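You operate a simulated robot arm through the tools that you are given. There is no shell and no other tool. Be economical: measure what you need, move in short steps, check, and stop when the job is done.

Carry out the task below with a simulated robot arm. There is one attempt and no reset: what you move stays moved.

## Task
Fetch the magnet and set it on top of the bung on the top of the grading bench.

The check looks at the end state, three seconds after you hand in, the way a careful person would. Anything else that was tipped, shoved, dropped, spilled or broken makes it a failure.

## Robot
A 6-joint arm with a two-finger parallel gripper, fixed in place. Base frame: the origin is at the foot of the arm, x ahead of it, y to its left, z up; the work surface is at about z = 0. Readings come in m, degrees, newtons and seconds.
With the tool pointing down near the work surface it reaches from about 0.18 to 0.46 m from the base axis. Its first joint turns from -70.0 to 70.0 degrees. Payload 1.9 kg.
The TCP is the grasp point between the finger pads, 0.023 m short of the fingertips. In the tool frame z runs along the fingers and y along their closing line. Largest opening 0.094 m; finger width 0.038, thickness 0.01; the body of the gripper, 0.054 by 0.096 m, starts 0.039 m behind the TCP.
Orientation is that of the tool frame in the base frame, as a unit quaternion [x, y, z, w]. With the fingers straight down and closing along the base's y, the tool's x points along the base's -x, its y along +y and its z along -z.

## Interface
- The arm moves only by the tool nudge_tool. Its argument "plan" is a list of rows, each an object (a shift or turn left out is 0, a gripper value left out holds the last) with "xyz": the shift along the tool's x, y, z in m, a list of three; "delta_rot": the turn, a rotation vector about the tool's x, y, z in degrees, a list of three. In form: [{"xyz": [dx, dy, dz], "delta_rot": [rx, ry, rz]}, ...]. A call has 1 to 10 rows; each row is the pose to reach, as a shift and turn from the pose commanded when the call began, along the tool's axes at that moment. "jaw" is the closure in counts, from 0 (fully open) to 255 (shut), set as the call begins (left out, the last holds). A row lasts 0.2 s, in which the tool goes at most 0.05 m and 8.6 degrees; a call with a longer step from one row to the next is refused whole, and so is a gripper value outside its range. Where a pose cannot be reached the arm comes as near as it can. A force on the tool above 40 N (or 10 N above the force at the start of the call, whichever is more), or a blocked arm, ends the call early, and 0.2 s more pass. Each finger travels about 0.108 m/s and halts on what it meets, pressing with about 24 N; the grip force reading is that of the motor and also rises with nothing between the fingers. The clock runs only during rows and for 0.2 s after the last one: add rows that repeat a pose to give the fingers time. The reply holds the time, the measured pose of the TCP, the force on the tool along the base axes, the opening and the grip force, in the units named above and with some noise.
- Cameras (640 x 400 px; columns grow to the right, rows downward): "scene" is fixed at [0.0727, 0.3612, 0.4163]; the picture's right is [-0.37, -0.93, 0.00], its down [-0.57, 0.23, -0.79] and it looks along [0.73, -0.29, -0.62] (base axes); focal length 226 px, centre (320, 200). "wrist" rides on the gripper at [-0.039, 0, -0.044] in the tool frame; the picture's right is [0.00, -1.00, 0.00], its down [0.97, 0.00, -0.24] and it looks along [0.24, 0.00, 0.97] (tool axes); focal length 218 px, centre (320, 200).
- camera(camera): a new picture of that camera. The clock stands still meanwhile.
- measure_at(camera, pixels): for up to 12 pixels [column, row] of the newest picture of that camera ("zoom" is the newest enlarged one), the place [x, y, z] in the base frame of the surface seen there, good to about 0.002 m, but the place of the scene camera against the robot may be out by one fixed shift of up to 0.025 m in any direction. The clock stands still meanwhile.
- close_up(camera, box): a new picture of the part [left, top, right, bottom] of that camera's present view, enlarged. The clock stands still meanwhile.
- hand_in(): hands the job in; it is judged then, once.

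Keep the steps short. Do not move on a guess: measure, check each grasp and each placing, and mend mistakes. In all there are 60 turns and 30 pictures (those below and enlarged ones count). Leave the gripper open and the arm clear of the work at the hand-in unless told otherwise, and finish with a single line.

The tools are called as name(argument=value, ...) on one line, values as JSON. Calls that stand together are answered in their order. nudge_tool: Moves the arm, as the interface text tells. Its arguments: {"type":"object","properties":{"plan":{"type":"array"},"jaw":{"type":"number"}},"required":["plan"]} The other tools are called the same way: camera (camera) takes a picture; measure_at (camera, pixels) gives the place of the surface under pixels of a picture; close_up (camera, box) takes an enlarged picture of a part of a camera's view; hand_in () hands the job in.

At the start:

```text
time_s: 0.0
tcp_pos: [0.2621, 0.2029, 0.2886]
tcp_rot: [0.0, 1.0, 0.001, 0.0]
ft_force: [-1.2, 0.4, 0.4]
finger_gap: 0.0939
gripper_force: 0.2
```

scene: 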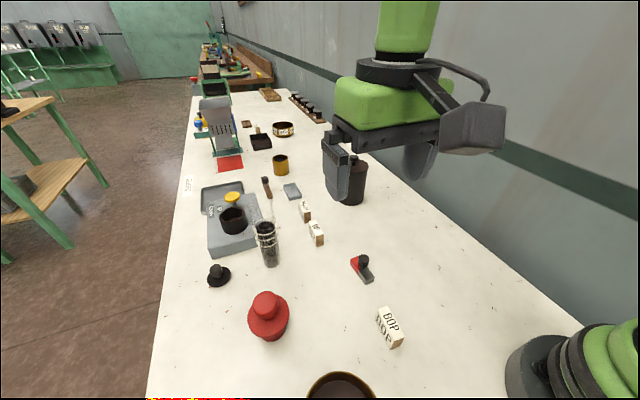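
wrist: 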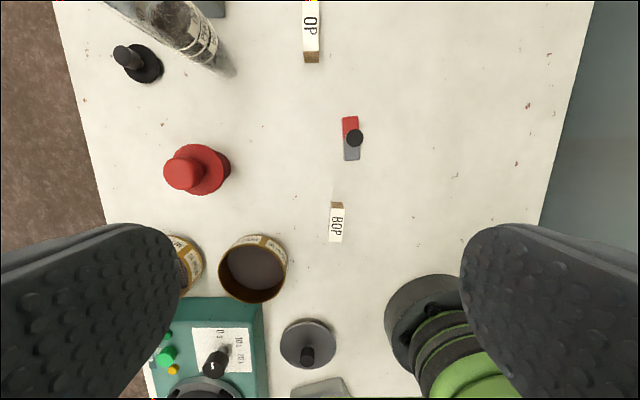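

I see a small red/grey piece with a black knob at scene (362,268), a red stopper at (268,315) and a black one at (218,274). I'll zoom in to tell them apart.

close_up(camera="scene", box=[180, 170, 420, 400])

close_up(camera="wrist", box=[80, 0, 440, 400])

close_up(camera="scene", box=[170, 70, 390, 210])

```text
1.74 times, centred on (300, 285) of scene
```

zoom: 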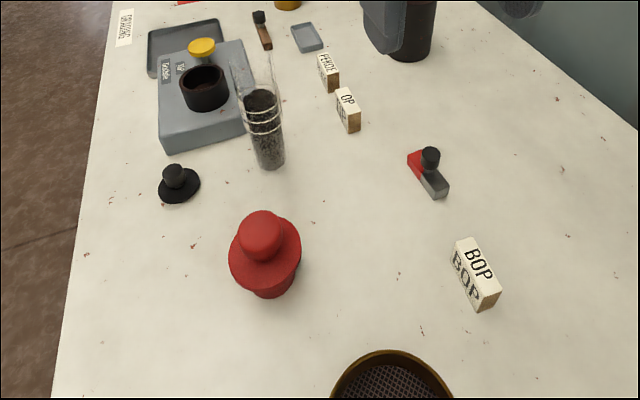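

```text
1.00 times, centred on (260, 200) of wrist
```

zoom: 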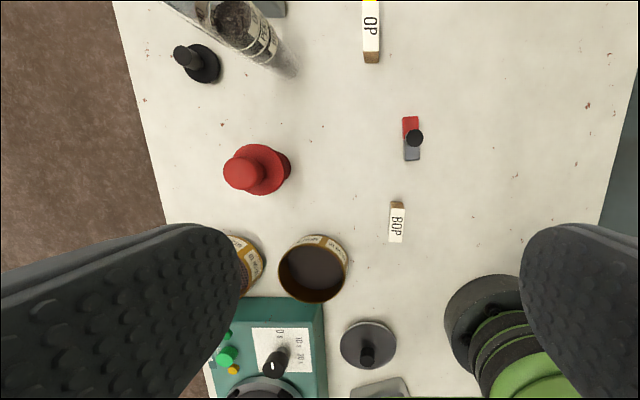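

```text
2.86 times, centred on (280, 140) of scene
```

zoom: 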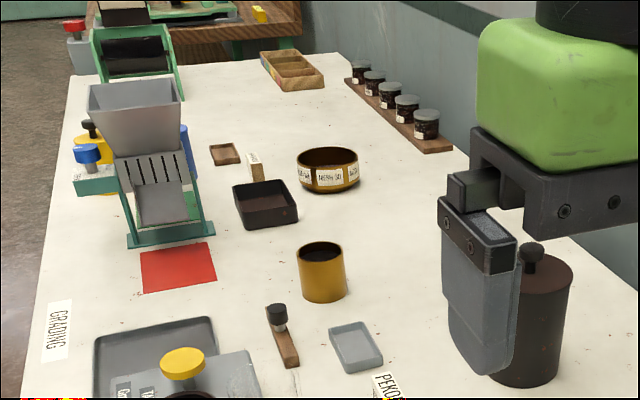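

The label on the surface reads GRADING, so this bench is the target. The red flanged stopper looks like the bung, and the red/grey bar with a knob is the magnet. I'll measure both with the wrist camera, using full-picture pixels.

measure_at(camera="wrist", pixels=[[350, 120], [352, 157], [355, 138], [345, 128], [183, 174], [170, 174], [196, 174], [183, 162], [183, 186], [222, 165], [240, 165], [270, 120]])

measure_at(camera="scene", pixels=[[265, 298], [265, 305], [257, 302], [274, 302], [280, 318], [363, 259], [369, 279], [354, 264], [218, 268], [268, 335], [300, 320], [265, 294]])

```text
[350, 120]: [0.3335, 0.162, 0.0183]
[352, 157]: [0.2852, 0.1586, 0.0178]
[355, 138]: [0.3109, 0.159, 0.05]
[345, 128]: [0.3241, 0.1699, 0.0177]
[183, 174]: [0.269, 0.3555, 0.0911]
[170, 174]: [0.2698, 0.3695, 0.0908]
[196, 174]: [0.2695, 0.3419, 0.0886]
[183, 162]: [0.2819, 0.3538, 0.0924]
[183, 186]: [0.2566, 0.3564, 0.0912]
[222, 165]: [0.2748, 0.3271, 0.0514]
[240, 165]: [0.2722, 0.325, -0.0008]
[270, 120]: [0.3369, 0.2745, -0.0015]
```

```text
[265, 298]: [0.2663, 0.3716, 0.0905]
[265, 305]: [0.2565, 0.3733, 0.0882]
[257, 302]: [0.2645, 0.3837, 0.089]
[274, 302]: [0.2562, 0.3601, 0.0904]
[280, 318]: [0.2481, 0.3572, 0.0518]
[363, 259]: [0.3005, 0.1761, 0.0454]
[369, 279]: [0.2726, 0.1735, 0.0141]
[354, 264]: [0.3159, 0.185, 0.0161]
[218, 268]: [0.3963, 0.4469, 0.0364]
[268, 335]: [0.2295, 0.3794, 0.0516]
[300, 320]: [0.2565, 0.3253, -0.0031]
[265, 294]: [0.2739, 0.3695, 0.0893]
```

The bung's flat knob top is at z≈0.091 around (0.269, 0.356). The magnet bar is about 0.055 × 0.018 × 0.018 m near (0.31, 0.16), with a knob up to z=0.05. I'll move above the magnet and keep the height at 0.15 for a closer look.

nudge_tool(plan=[{"xyz": [-0.012, -0.011, 0.035]}, {"xyz": [-0.024, -0.022, 0.07]}, {"xyz": [-0.036, -0.033, 0.105]}, {"xyz": [-0.048, -0.043, 0.139]}, {"xyz": [-0.048, -0.043, 0.139]}], jaw=0)

camera(camera="wrist")

```text
time_s: 1.2
tcp_pos: [0.3106, 0.1608, 0.1496]
tcp_rot: [0.001, 1.0, 0.0, 0.0]
ft_force: [0.6, 0.3, 0.5]
finger_gap: 0.0939
gripper_force: 0.2
```

```text
24 pictures are left
```

wrist: 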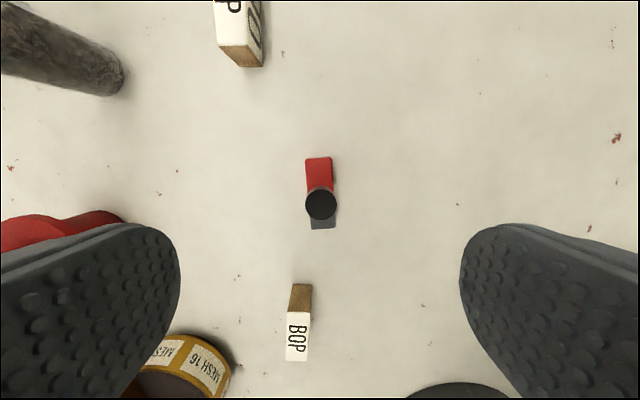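

The magnet is centred between the fingers at (320,195). I'll measure the bar corners and the knob.

measure_at(camera="wrist", pixels=[[308, 160], [329, 160], [309, 186], [331, 184], [313, 227], [334, 226], [320, 204], [308, 204], [333, 204], [320, 191], [320, 217], [300, 288]])

close_up(camera="wrist", box=[240, 140, 400, 240])

```text
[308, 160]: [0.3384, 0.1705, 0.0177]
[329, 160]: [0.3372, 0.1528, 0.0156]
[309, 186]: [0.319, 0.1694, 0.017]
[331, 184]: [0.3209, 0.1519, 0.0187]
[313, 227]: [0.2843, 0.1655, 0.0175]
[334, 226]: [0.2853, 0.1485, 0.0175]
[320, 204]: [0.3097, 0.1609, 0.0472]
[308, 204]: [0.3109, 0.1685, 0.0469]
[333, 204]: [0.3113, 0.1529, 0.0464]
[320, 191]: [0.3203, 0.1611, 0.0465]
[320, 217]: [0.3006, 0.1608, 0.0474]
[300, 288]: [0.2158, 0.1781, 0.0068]
```

```text
4.00 times, centred on (320, 190) of wrist
```

zoom: 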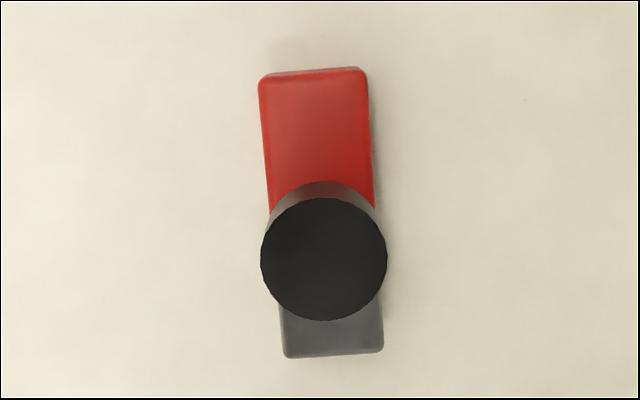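

The bar centre is about (0.3115, 0.1595) and yawed about +5°. The knob centre is (0.3107, 0.1607), about 0.02 m across. I'll turn -5° about tool z and go down to TCP z≈0.035, which leaves the tips 0.012 m above the bench, with the jaws still open.

nudge_tool(plan=[{"xyz": [0, 0, 0.03], "delta_rot": [0, 0, -5]}, {"xyz": [0, 0, 0.065], "delta_rot": [0, 0, -5]}, {"xyz": [0, 0, 0.095], "delta_rot": [0, 0, -5]}, {"xyz": [0, 0, 0.1146], "delta_rot": [0, 0, -5]}, {"xyz": [0, 0, 0.1146], "delta_rot": [0, 0, -5]}])

camera(camera="wrist")

```text
time_s: 2.4
tcp_pos: [0.3086, 0.1604, 0.0358]
tcp_rot: [-0.044, 0.999, 0.0, 0.001]
ft_force: [-1.3, 0.2, -0.5]
finger_gap: 0.0937
gripper_force: 0.0
```

```text
22 pictures are left
```

wrist: 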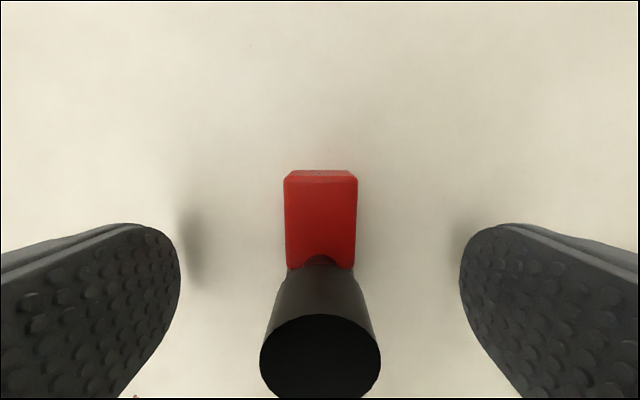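

The bar is square to the fingers and centred at (320,220). I'll close the jaws and hold the pose.

nudge_tool(plan=[{"xyz": [0, 0, 0]}, {"xyz": [0, 0, 0]}, {"xyz": [0, 0, 0]}, {"xyz": [0, 0, 0]}, {"xyz": [0, 0, 0]}], jaw=255)

```text
time_s: 3.6
tcp_pos: [0.3082, 0.1593, 0.0359]
tcp_rot: [-0.044, 0.999, 0.0, 0.0]
ft_force: [0.6, -0.7, 0.6]
finger_gap: 0.022
gripper_force: 24.2
```

The gap is 0.022 with 24 N of grip, so the magnet is held. I'll lift straight up 0.15 m and check.

nudge_tool(plan=[{"xyz": [0, 0, -0.015]}, {"xyz": [0, 0, -0.045]}, {"xyz": [0, 0, -0.08]}, {"xyz": [0, 0, -0.115]}, {"xyz": [0, 0, -0.15]}, {"xyz": [0, 0, -0.15]}])

camera(camera="wrist")

camera(camera="scene")

```text
time_s: 5.0
tcp_pos: [0.3079, 0.1605, 0.1852]
tcp_rot: [-0.044, 0.999, 0.0, 0.0]
ft_force: [0.3, 0.0, -1.8]
finger_gap: 0.0218
gripper_force: 24.4
```

```text
21 pictures are left
```

wrist: 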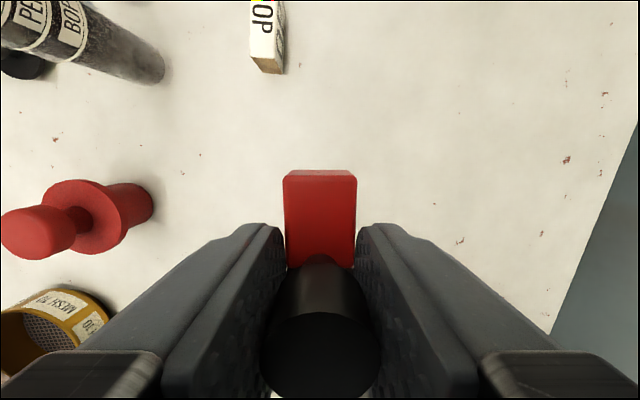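

```text
20 pictures are left
```

scene: 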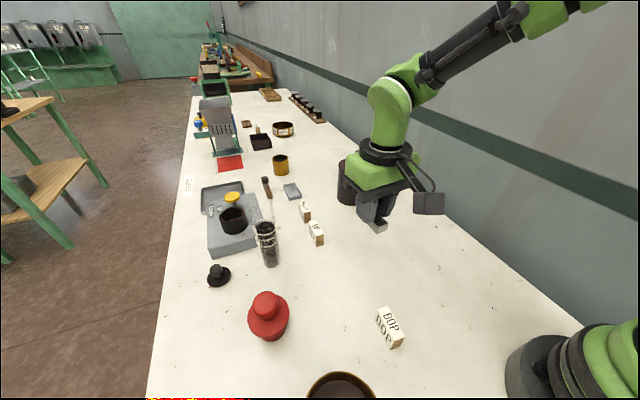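

The magnet is held level and nothing else moved. I'll go sideways at this height toward the bung, to about (0.25, 0.30), to measure its top from nearby. The magnet bottom at ≈0.15 clears the bung at 0.092.

nudge_tool(plan=[{"xyz": [0.0091, 0.0289, 0]}, {"xyz": [0.0182, 0.0578, 0]}, {"xyz": [0.0274, 0.0867, 0]}, {"xyz": [0.0365, 0.1156, 0]}, {"xyz": [0.0456, 0.1445, 0]}, {"xyz": [0.0456, 0.1445, 0]}])

camera(camera="wrist")

```text
time_s: 6.4
tcp_pos: [0.2521, 0.3003, 0.1849]
tcp_rot: [-0.044, 0.999, 0.0, 0.0]
ft_force: [-0.6, 0.2, -2.1]
finger_gap: 0.0219
gripper_force: 24.0
```

```text
19 pictures are left
```

wrist: 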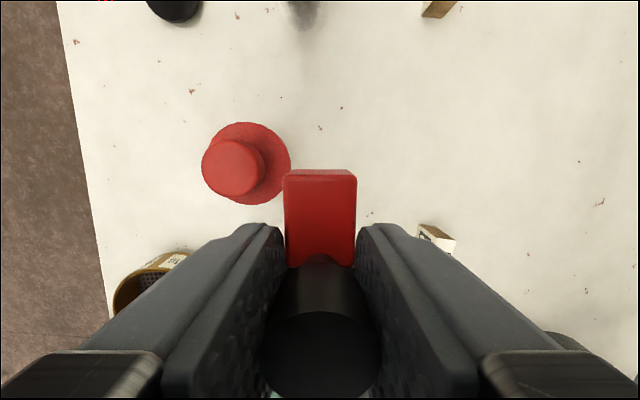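

The bung top shows as a disc centred near (232,168). I'll measure its rim and centre, and the bar's visible front edge.

measure_at(camera="wrist", pixels=[[232, 168], [206, 168], [258, 168], [232, 144], [232, 192], [214, 150], [250, 186], [214, 186], [250, 150], [300, 180], [340, 180], [320, 175]])

close_up(camera="wrist", box=[180, 110, 340, 210])

```text
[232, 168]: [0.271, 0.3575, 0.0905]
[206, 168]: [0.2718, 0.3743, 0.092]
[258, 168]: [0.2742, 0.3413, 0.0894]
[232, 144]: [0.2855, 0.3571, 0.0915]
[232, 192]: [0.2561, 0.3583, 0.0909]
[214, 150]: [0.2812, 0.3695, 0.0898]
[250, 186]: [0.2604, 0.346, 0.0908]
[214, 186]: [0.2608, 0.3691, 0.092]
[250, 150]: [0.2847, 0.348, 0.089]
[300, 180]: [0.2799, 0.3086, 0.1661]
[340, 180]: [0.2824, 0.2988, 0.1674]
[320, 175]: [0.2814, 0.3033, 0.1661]
```

```text
4.00 times, centred on (260, 160) of wrist
```

zoom: 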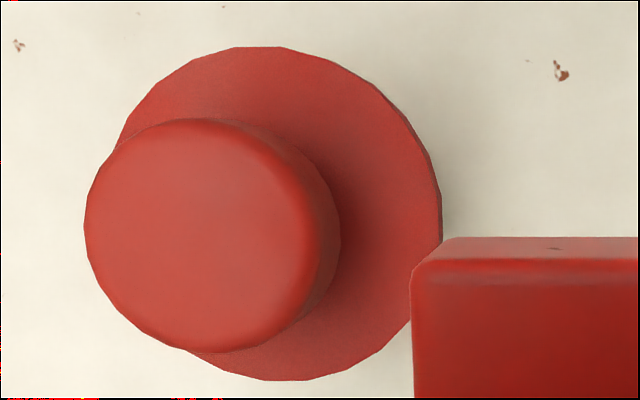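

The bung top centre is about (0.271, 0.3583) at z≈0.091. It is flat, with a radius of about 0.018 m. The bar centre is about 0.0025 m ahead of the TCP, so I want the TCP at (0.2685, 0.358). I'll move there at the same height first.

nudge_tool(plan=[{"xyz": [-0.0107, 0.028, 0]}, {"xyz": [-0.0213, 0.0561, 0]}, {"xyz": [-0.0213, 0.0561, 0]}, {"xyz": [-0.0213, 0.0561, 0]}])

camera(camera="wrist")

```text
time_s: 7.4
tcp_pos: [0.2683, 0.3574, 0.1848]
tcp_rot: [-0.045, 0.999, 0.0, 0.0]
ft_force: [0.2, 0.5, -0.6]
finger_gap: 0.0219
gripper_force: 24.4
```

```text
17 pictures are left
```

wrist: 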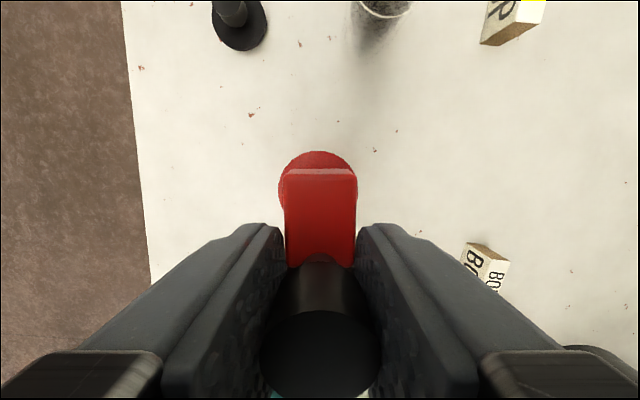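

The pose is as wanted, and the bung's flange shows symmetrically behind the bar at (318,160). I'll lower 0.050 m, which leaves about 7 mm of clearance, and look from the side.

nudge_tool(plan=[{"xyz": [0, 0.0005, 0.018]}, {"xyz": [0, 0.0005, 0.036]}, {"xyz": [0, 0.0005, 0.05]}, {"xyz": [0, 0.0005, 0.05]}])

close_up(camera="scene", box=[190, 230, 350, 350])

```text
time_s: 8.4
tcp_pos: [0.2668, 0.3593, 0.1343]
tcp_rot: [-0.044, 0.999, 0.0, 0.0]
ft_force: [0.2, 0.2, -1.8]
finger_gap: 0.0219
gripper_force: 24.1
```

```text
3.33 times, centred on (270, 290) of scene
```

zoom: 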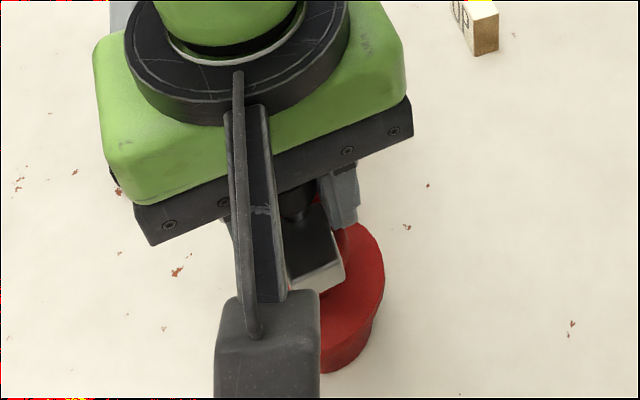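

The magnet sits above the bung knob. I'll lower 5 mm slowly and read the force.

nudge_tool(plan=[{"xyz": [-0.001, -0.0003, 0.002]}, {"xyz": [-0.001, -0.0003, 0.004]}, {"xyz": [-0.001, -0.0003, 0.005]}, {"xyz": [-0.001, -0.0003, 0.005]}])

```text
time_s: 9.4
tcp_pos: [0.2682, 0.3594, 0.1291]
tcp_rot: [-0.044, 0.999, 0.001, 0.0]
ft_force: [0.4, 0.6, -1.0]
finger_gap: 0.0216
gripper_force: 23.8
```

There is no contact yet. I'll lower 1 mm more.

nudge_tool(plan=[{"xyz": [0, 0, 0.0005]}, {"xyz": [0, 0, 0.001]}, {"xyz": [0, 0, 0.001]}])

```text
time_s: 10.2
tcp_pos: [0.268, 0.3589, 0.1274]
tcp_rot: [-0.044, 0.999, 0.0, 0.0]
ft_force: [-0.8, 1.0, -1.9]
finger_gap: 0.0217
gripper_force: 23.9
```

Still no rise in force. I'll lower another 0.7 mm.

nudge_tool(plan=[{"xyz": [0, 0, 0.0004]}, {"xyz": [0, 0, 0.0007]}, {"xyz": [0, 0, 0.0007]}])

camera(camera="wrist")

```text
time_s: 11.0
tcp_pos: [0.2689, 0.3592, 0.127]
tcp_rot: [-0.044, 0.999, 0.0, 0.001]
ft_force: [0.4, -1.0, -1.4]
finger_gap: 0.0219
gripper_force: 23.8
```

```text
15 pictures are left
```

wrist: 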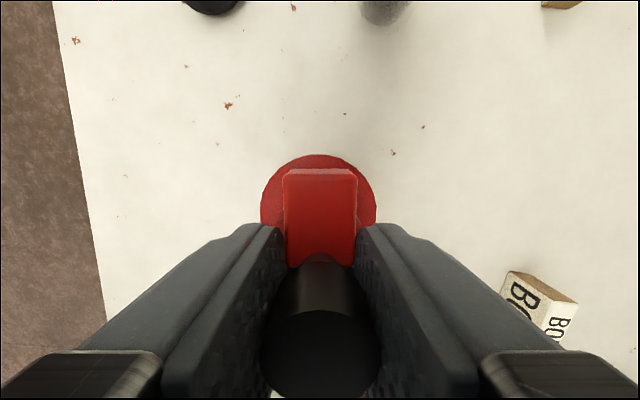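

Centring still looks good. I'll keep going down in sub-millimetre steps until the force shows contact.

nudge_tool(plan=[{"xyz": [0, 0, 0.0004]}, {"xyz": [0, 0, 0.0007]}, {"xyz": [0, 0, 0.0007]}])

```text
time_s: 11.8
tcp_pos: [0.2682, 0.3583, 0.1277]
tcp_rot: [-0.044, 0.999, 0.0, 0.001]
ft_force: [0.0, 0.2, -1.5]
finger_gap: 0.0219
gripper_force: 24.1
```

nudge_tool(plan=[{"xyz": [0, 0, 0.0004]}, {"xyz": [0, 0, 0.0008]}, {"xyz": [0, 0, 0.0008]}])

```text
time_s: 12.6
tcp_pos: [0.2681, 0.359, 0.1272]
tcp_rot: [-0.043, 0.999, 0.001, 0.001]
ft_force: [-0.1, -0.5, 3.5]
finger_gap: 0.0216
gripper_force: 23.8
```

The vertical force jumped to +3.5 N, so the bar is resting on the bung. I'll open the jaws part way while holding still.

nudge_tool(plan=[{"xyz": [0, 0, 0]}, {"xyz": [0, 0, 0]}, {"xyz": [0, 0, 0]}], jaw=160)

camera(camera="wrist")

```text
time_s: 13.4
tcp_pos: [0.269, 0.358, 0.1274]
tcp_rot: [-0.043, 0.999, 0.0, 0.0]
ft_force: [1.0, -0.1, -0.4]
finger_gap: 0.0352
gripper_force: 0.0
```

```text
14 pictures are left
```

wrist: 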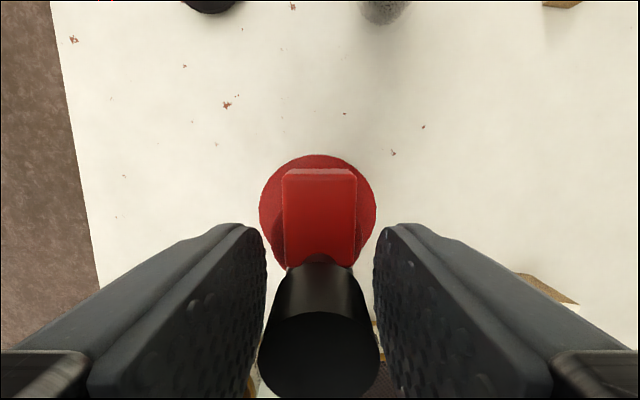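

The magnet stayed put and level. I'll open fully, rise straight up 0.12 m, and look.

nudge_tool(plan=[{"xyz": [0, 0, 0]}, {"xyz": [0, 0, 0]}, {"xyz": [0, 0, -0.01]}, {"xyz": [0, 0, -0.03]}, {"xyz": [0, 0, -0.06]}, {"xyz": [0, 0, -0.09]}, {"xyz": [0, 0, -0.12]}, {"xyz": [0, 0, -0.12]}], jaw=0)

camera(camera="wrist")

```text
time_s: 15.2
tcp_pos: [0.2625, 0.357, 0.2441]
tcp_rot: [-0.042, 0.999, 0.003, 0.0]
ft_force: [-0.3, 0.0, -0.5]
finger_gap: 0.0939
gripper_force: 0.1
out of reach, approached as far as the arm can: row 7, 8
```

```text
13 pictures are left
```

wrist: 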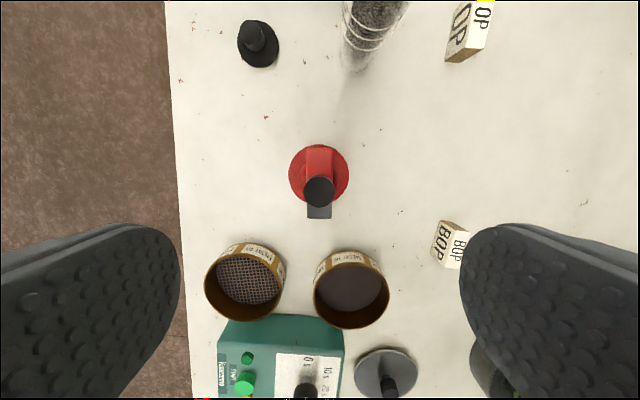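

The magnet rests on the bung and nothing else moved. I'll retreat sideways toward the start position and check from the scene camera.

nudge_tool(plan=[{"xyz": [0, -0.035, 0]}, {"xyz": [0, -0.07, 0]}, {"xyz": [0, -0.105, 0]}, {"xyz": [0, -0.15, 0]}, {"xyz": [0, -0.15, 0]}])

close_up(camera="scene", box=[180, 220, 420, 370])

camera(camera="scene")

```text
time_s: 16.4
tcp_pos: [0.2753, 0.2081, 0.244]
tcp_rot: [-0.045, 0.999, 0.0, 0.001]
ft_force: [-0.7, -0.1, 0.1]
finger_gap: 0.0941
gripper_force: 0.2
```

```text
2.67 times, centred on (300, 295) of scene
```

zoom: 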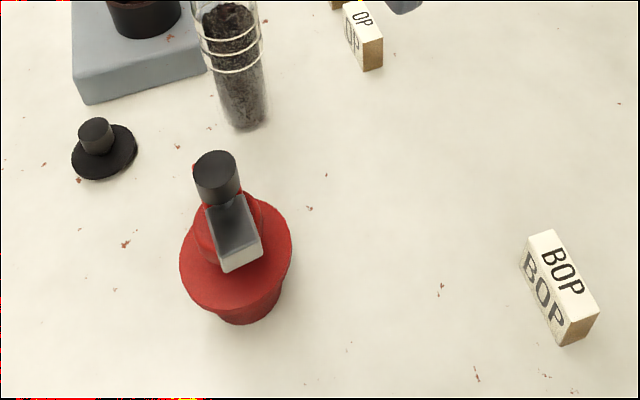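

```text
11 pictures are left
```

scene: 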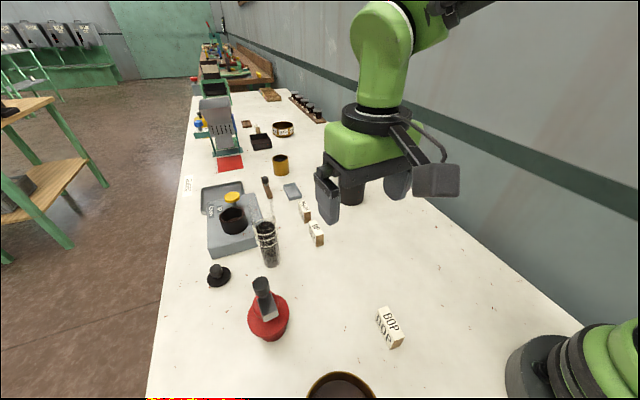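

The magnet sits level and centred on the bung, the gripper is open and clear, and everything else is where it was. I'm handing in.

hand_in()

```text
The job is handed in.
```

The magnet is resting level on top of the red bung on the grading bench, the gripper is open and clear, and nothing else was moved.
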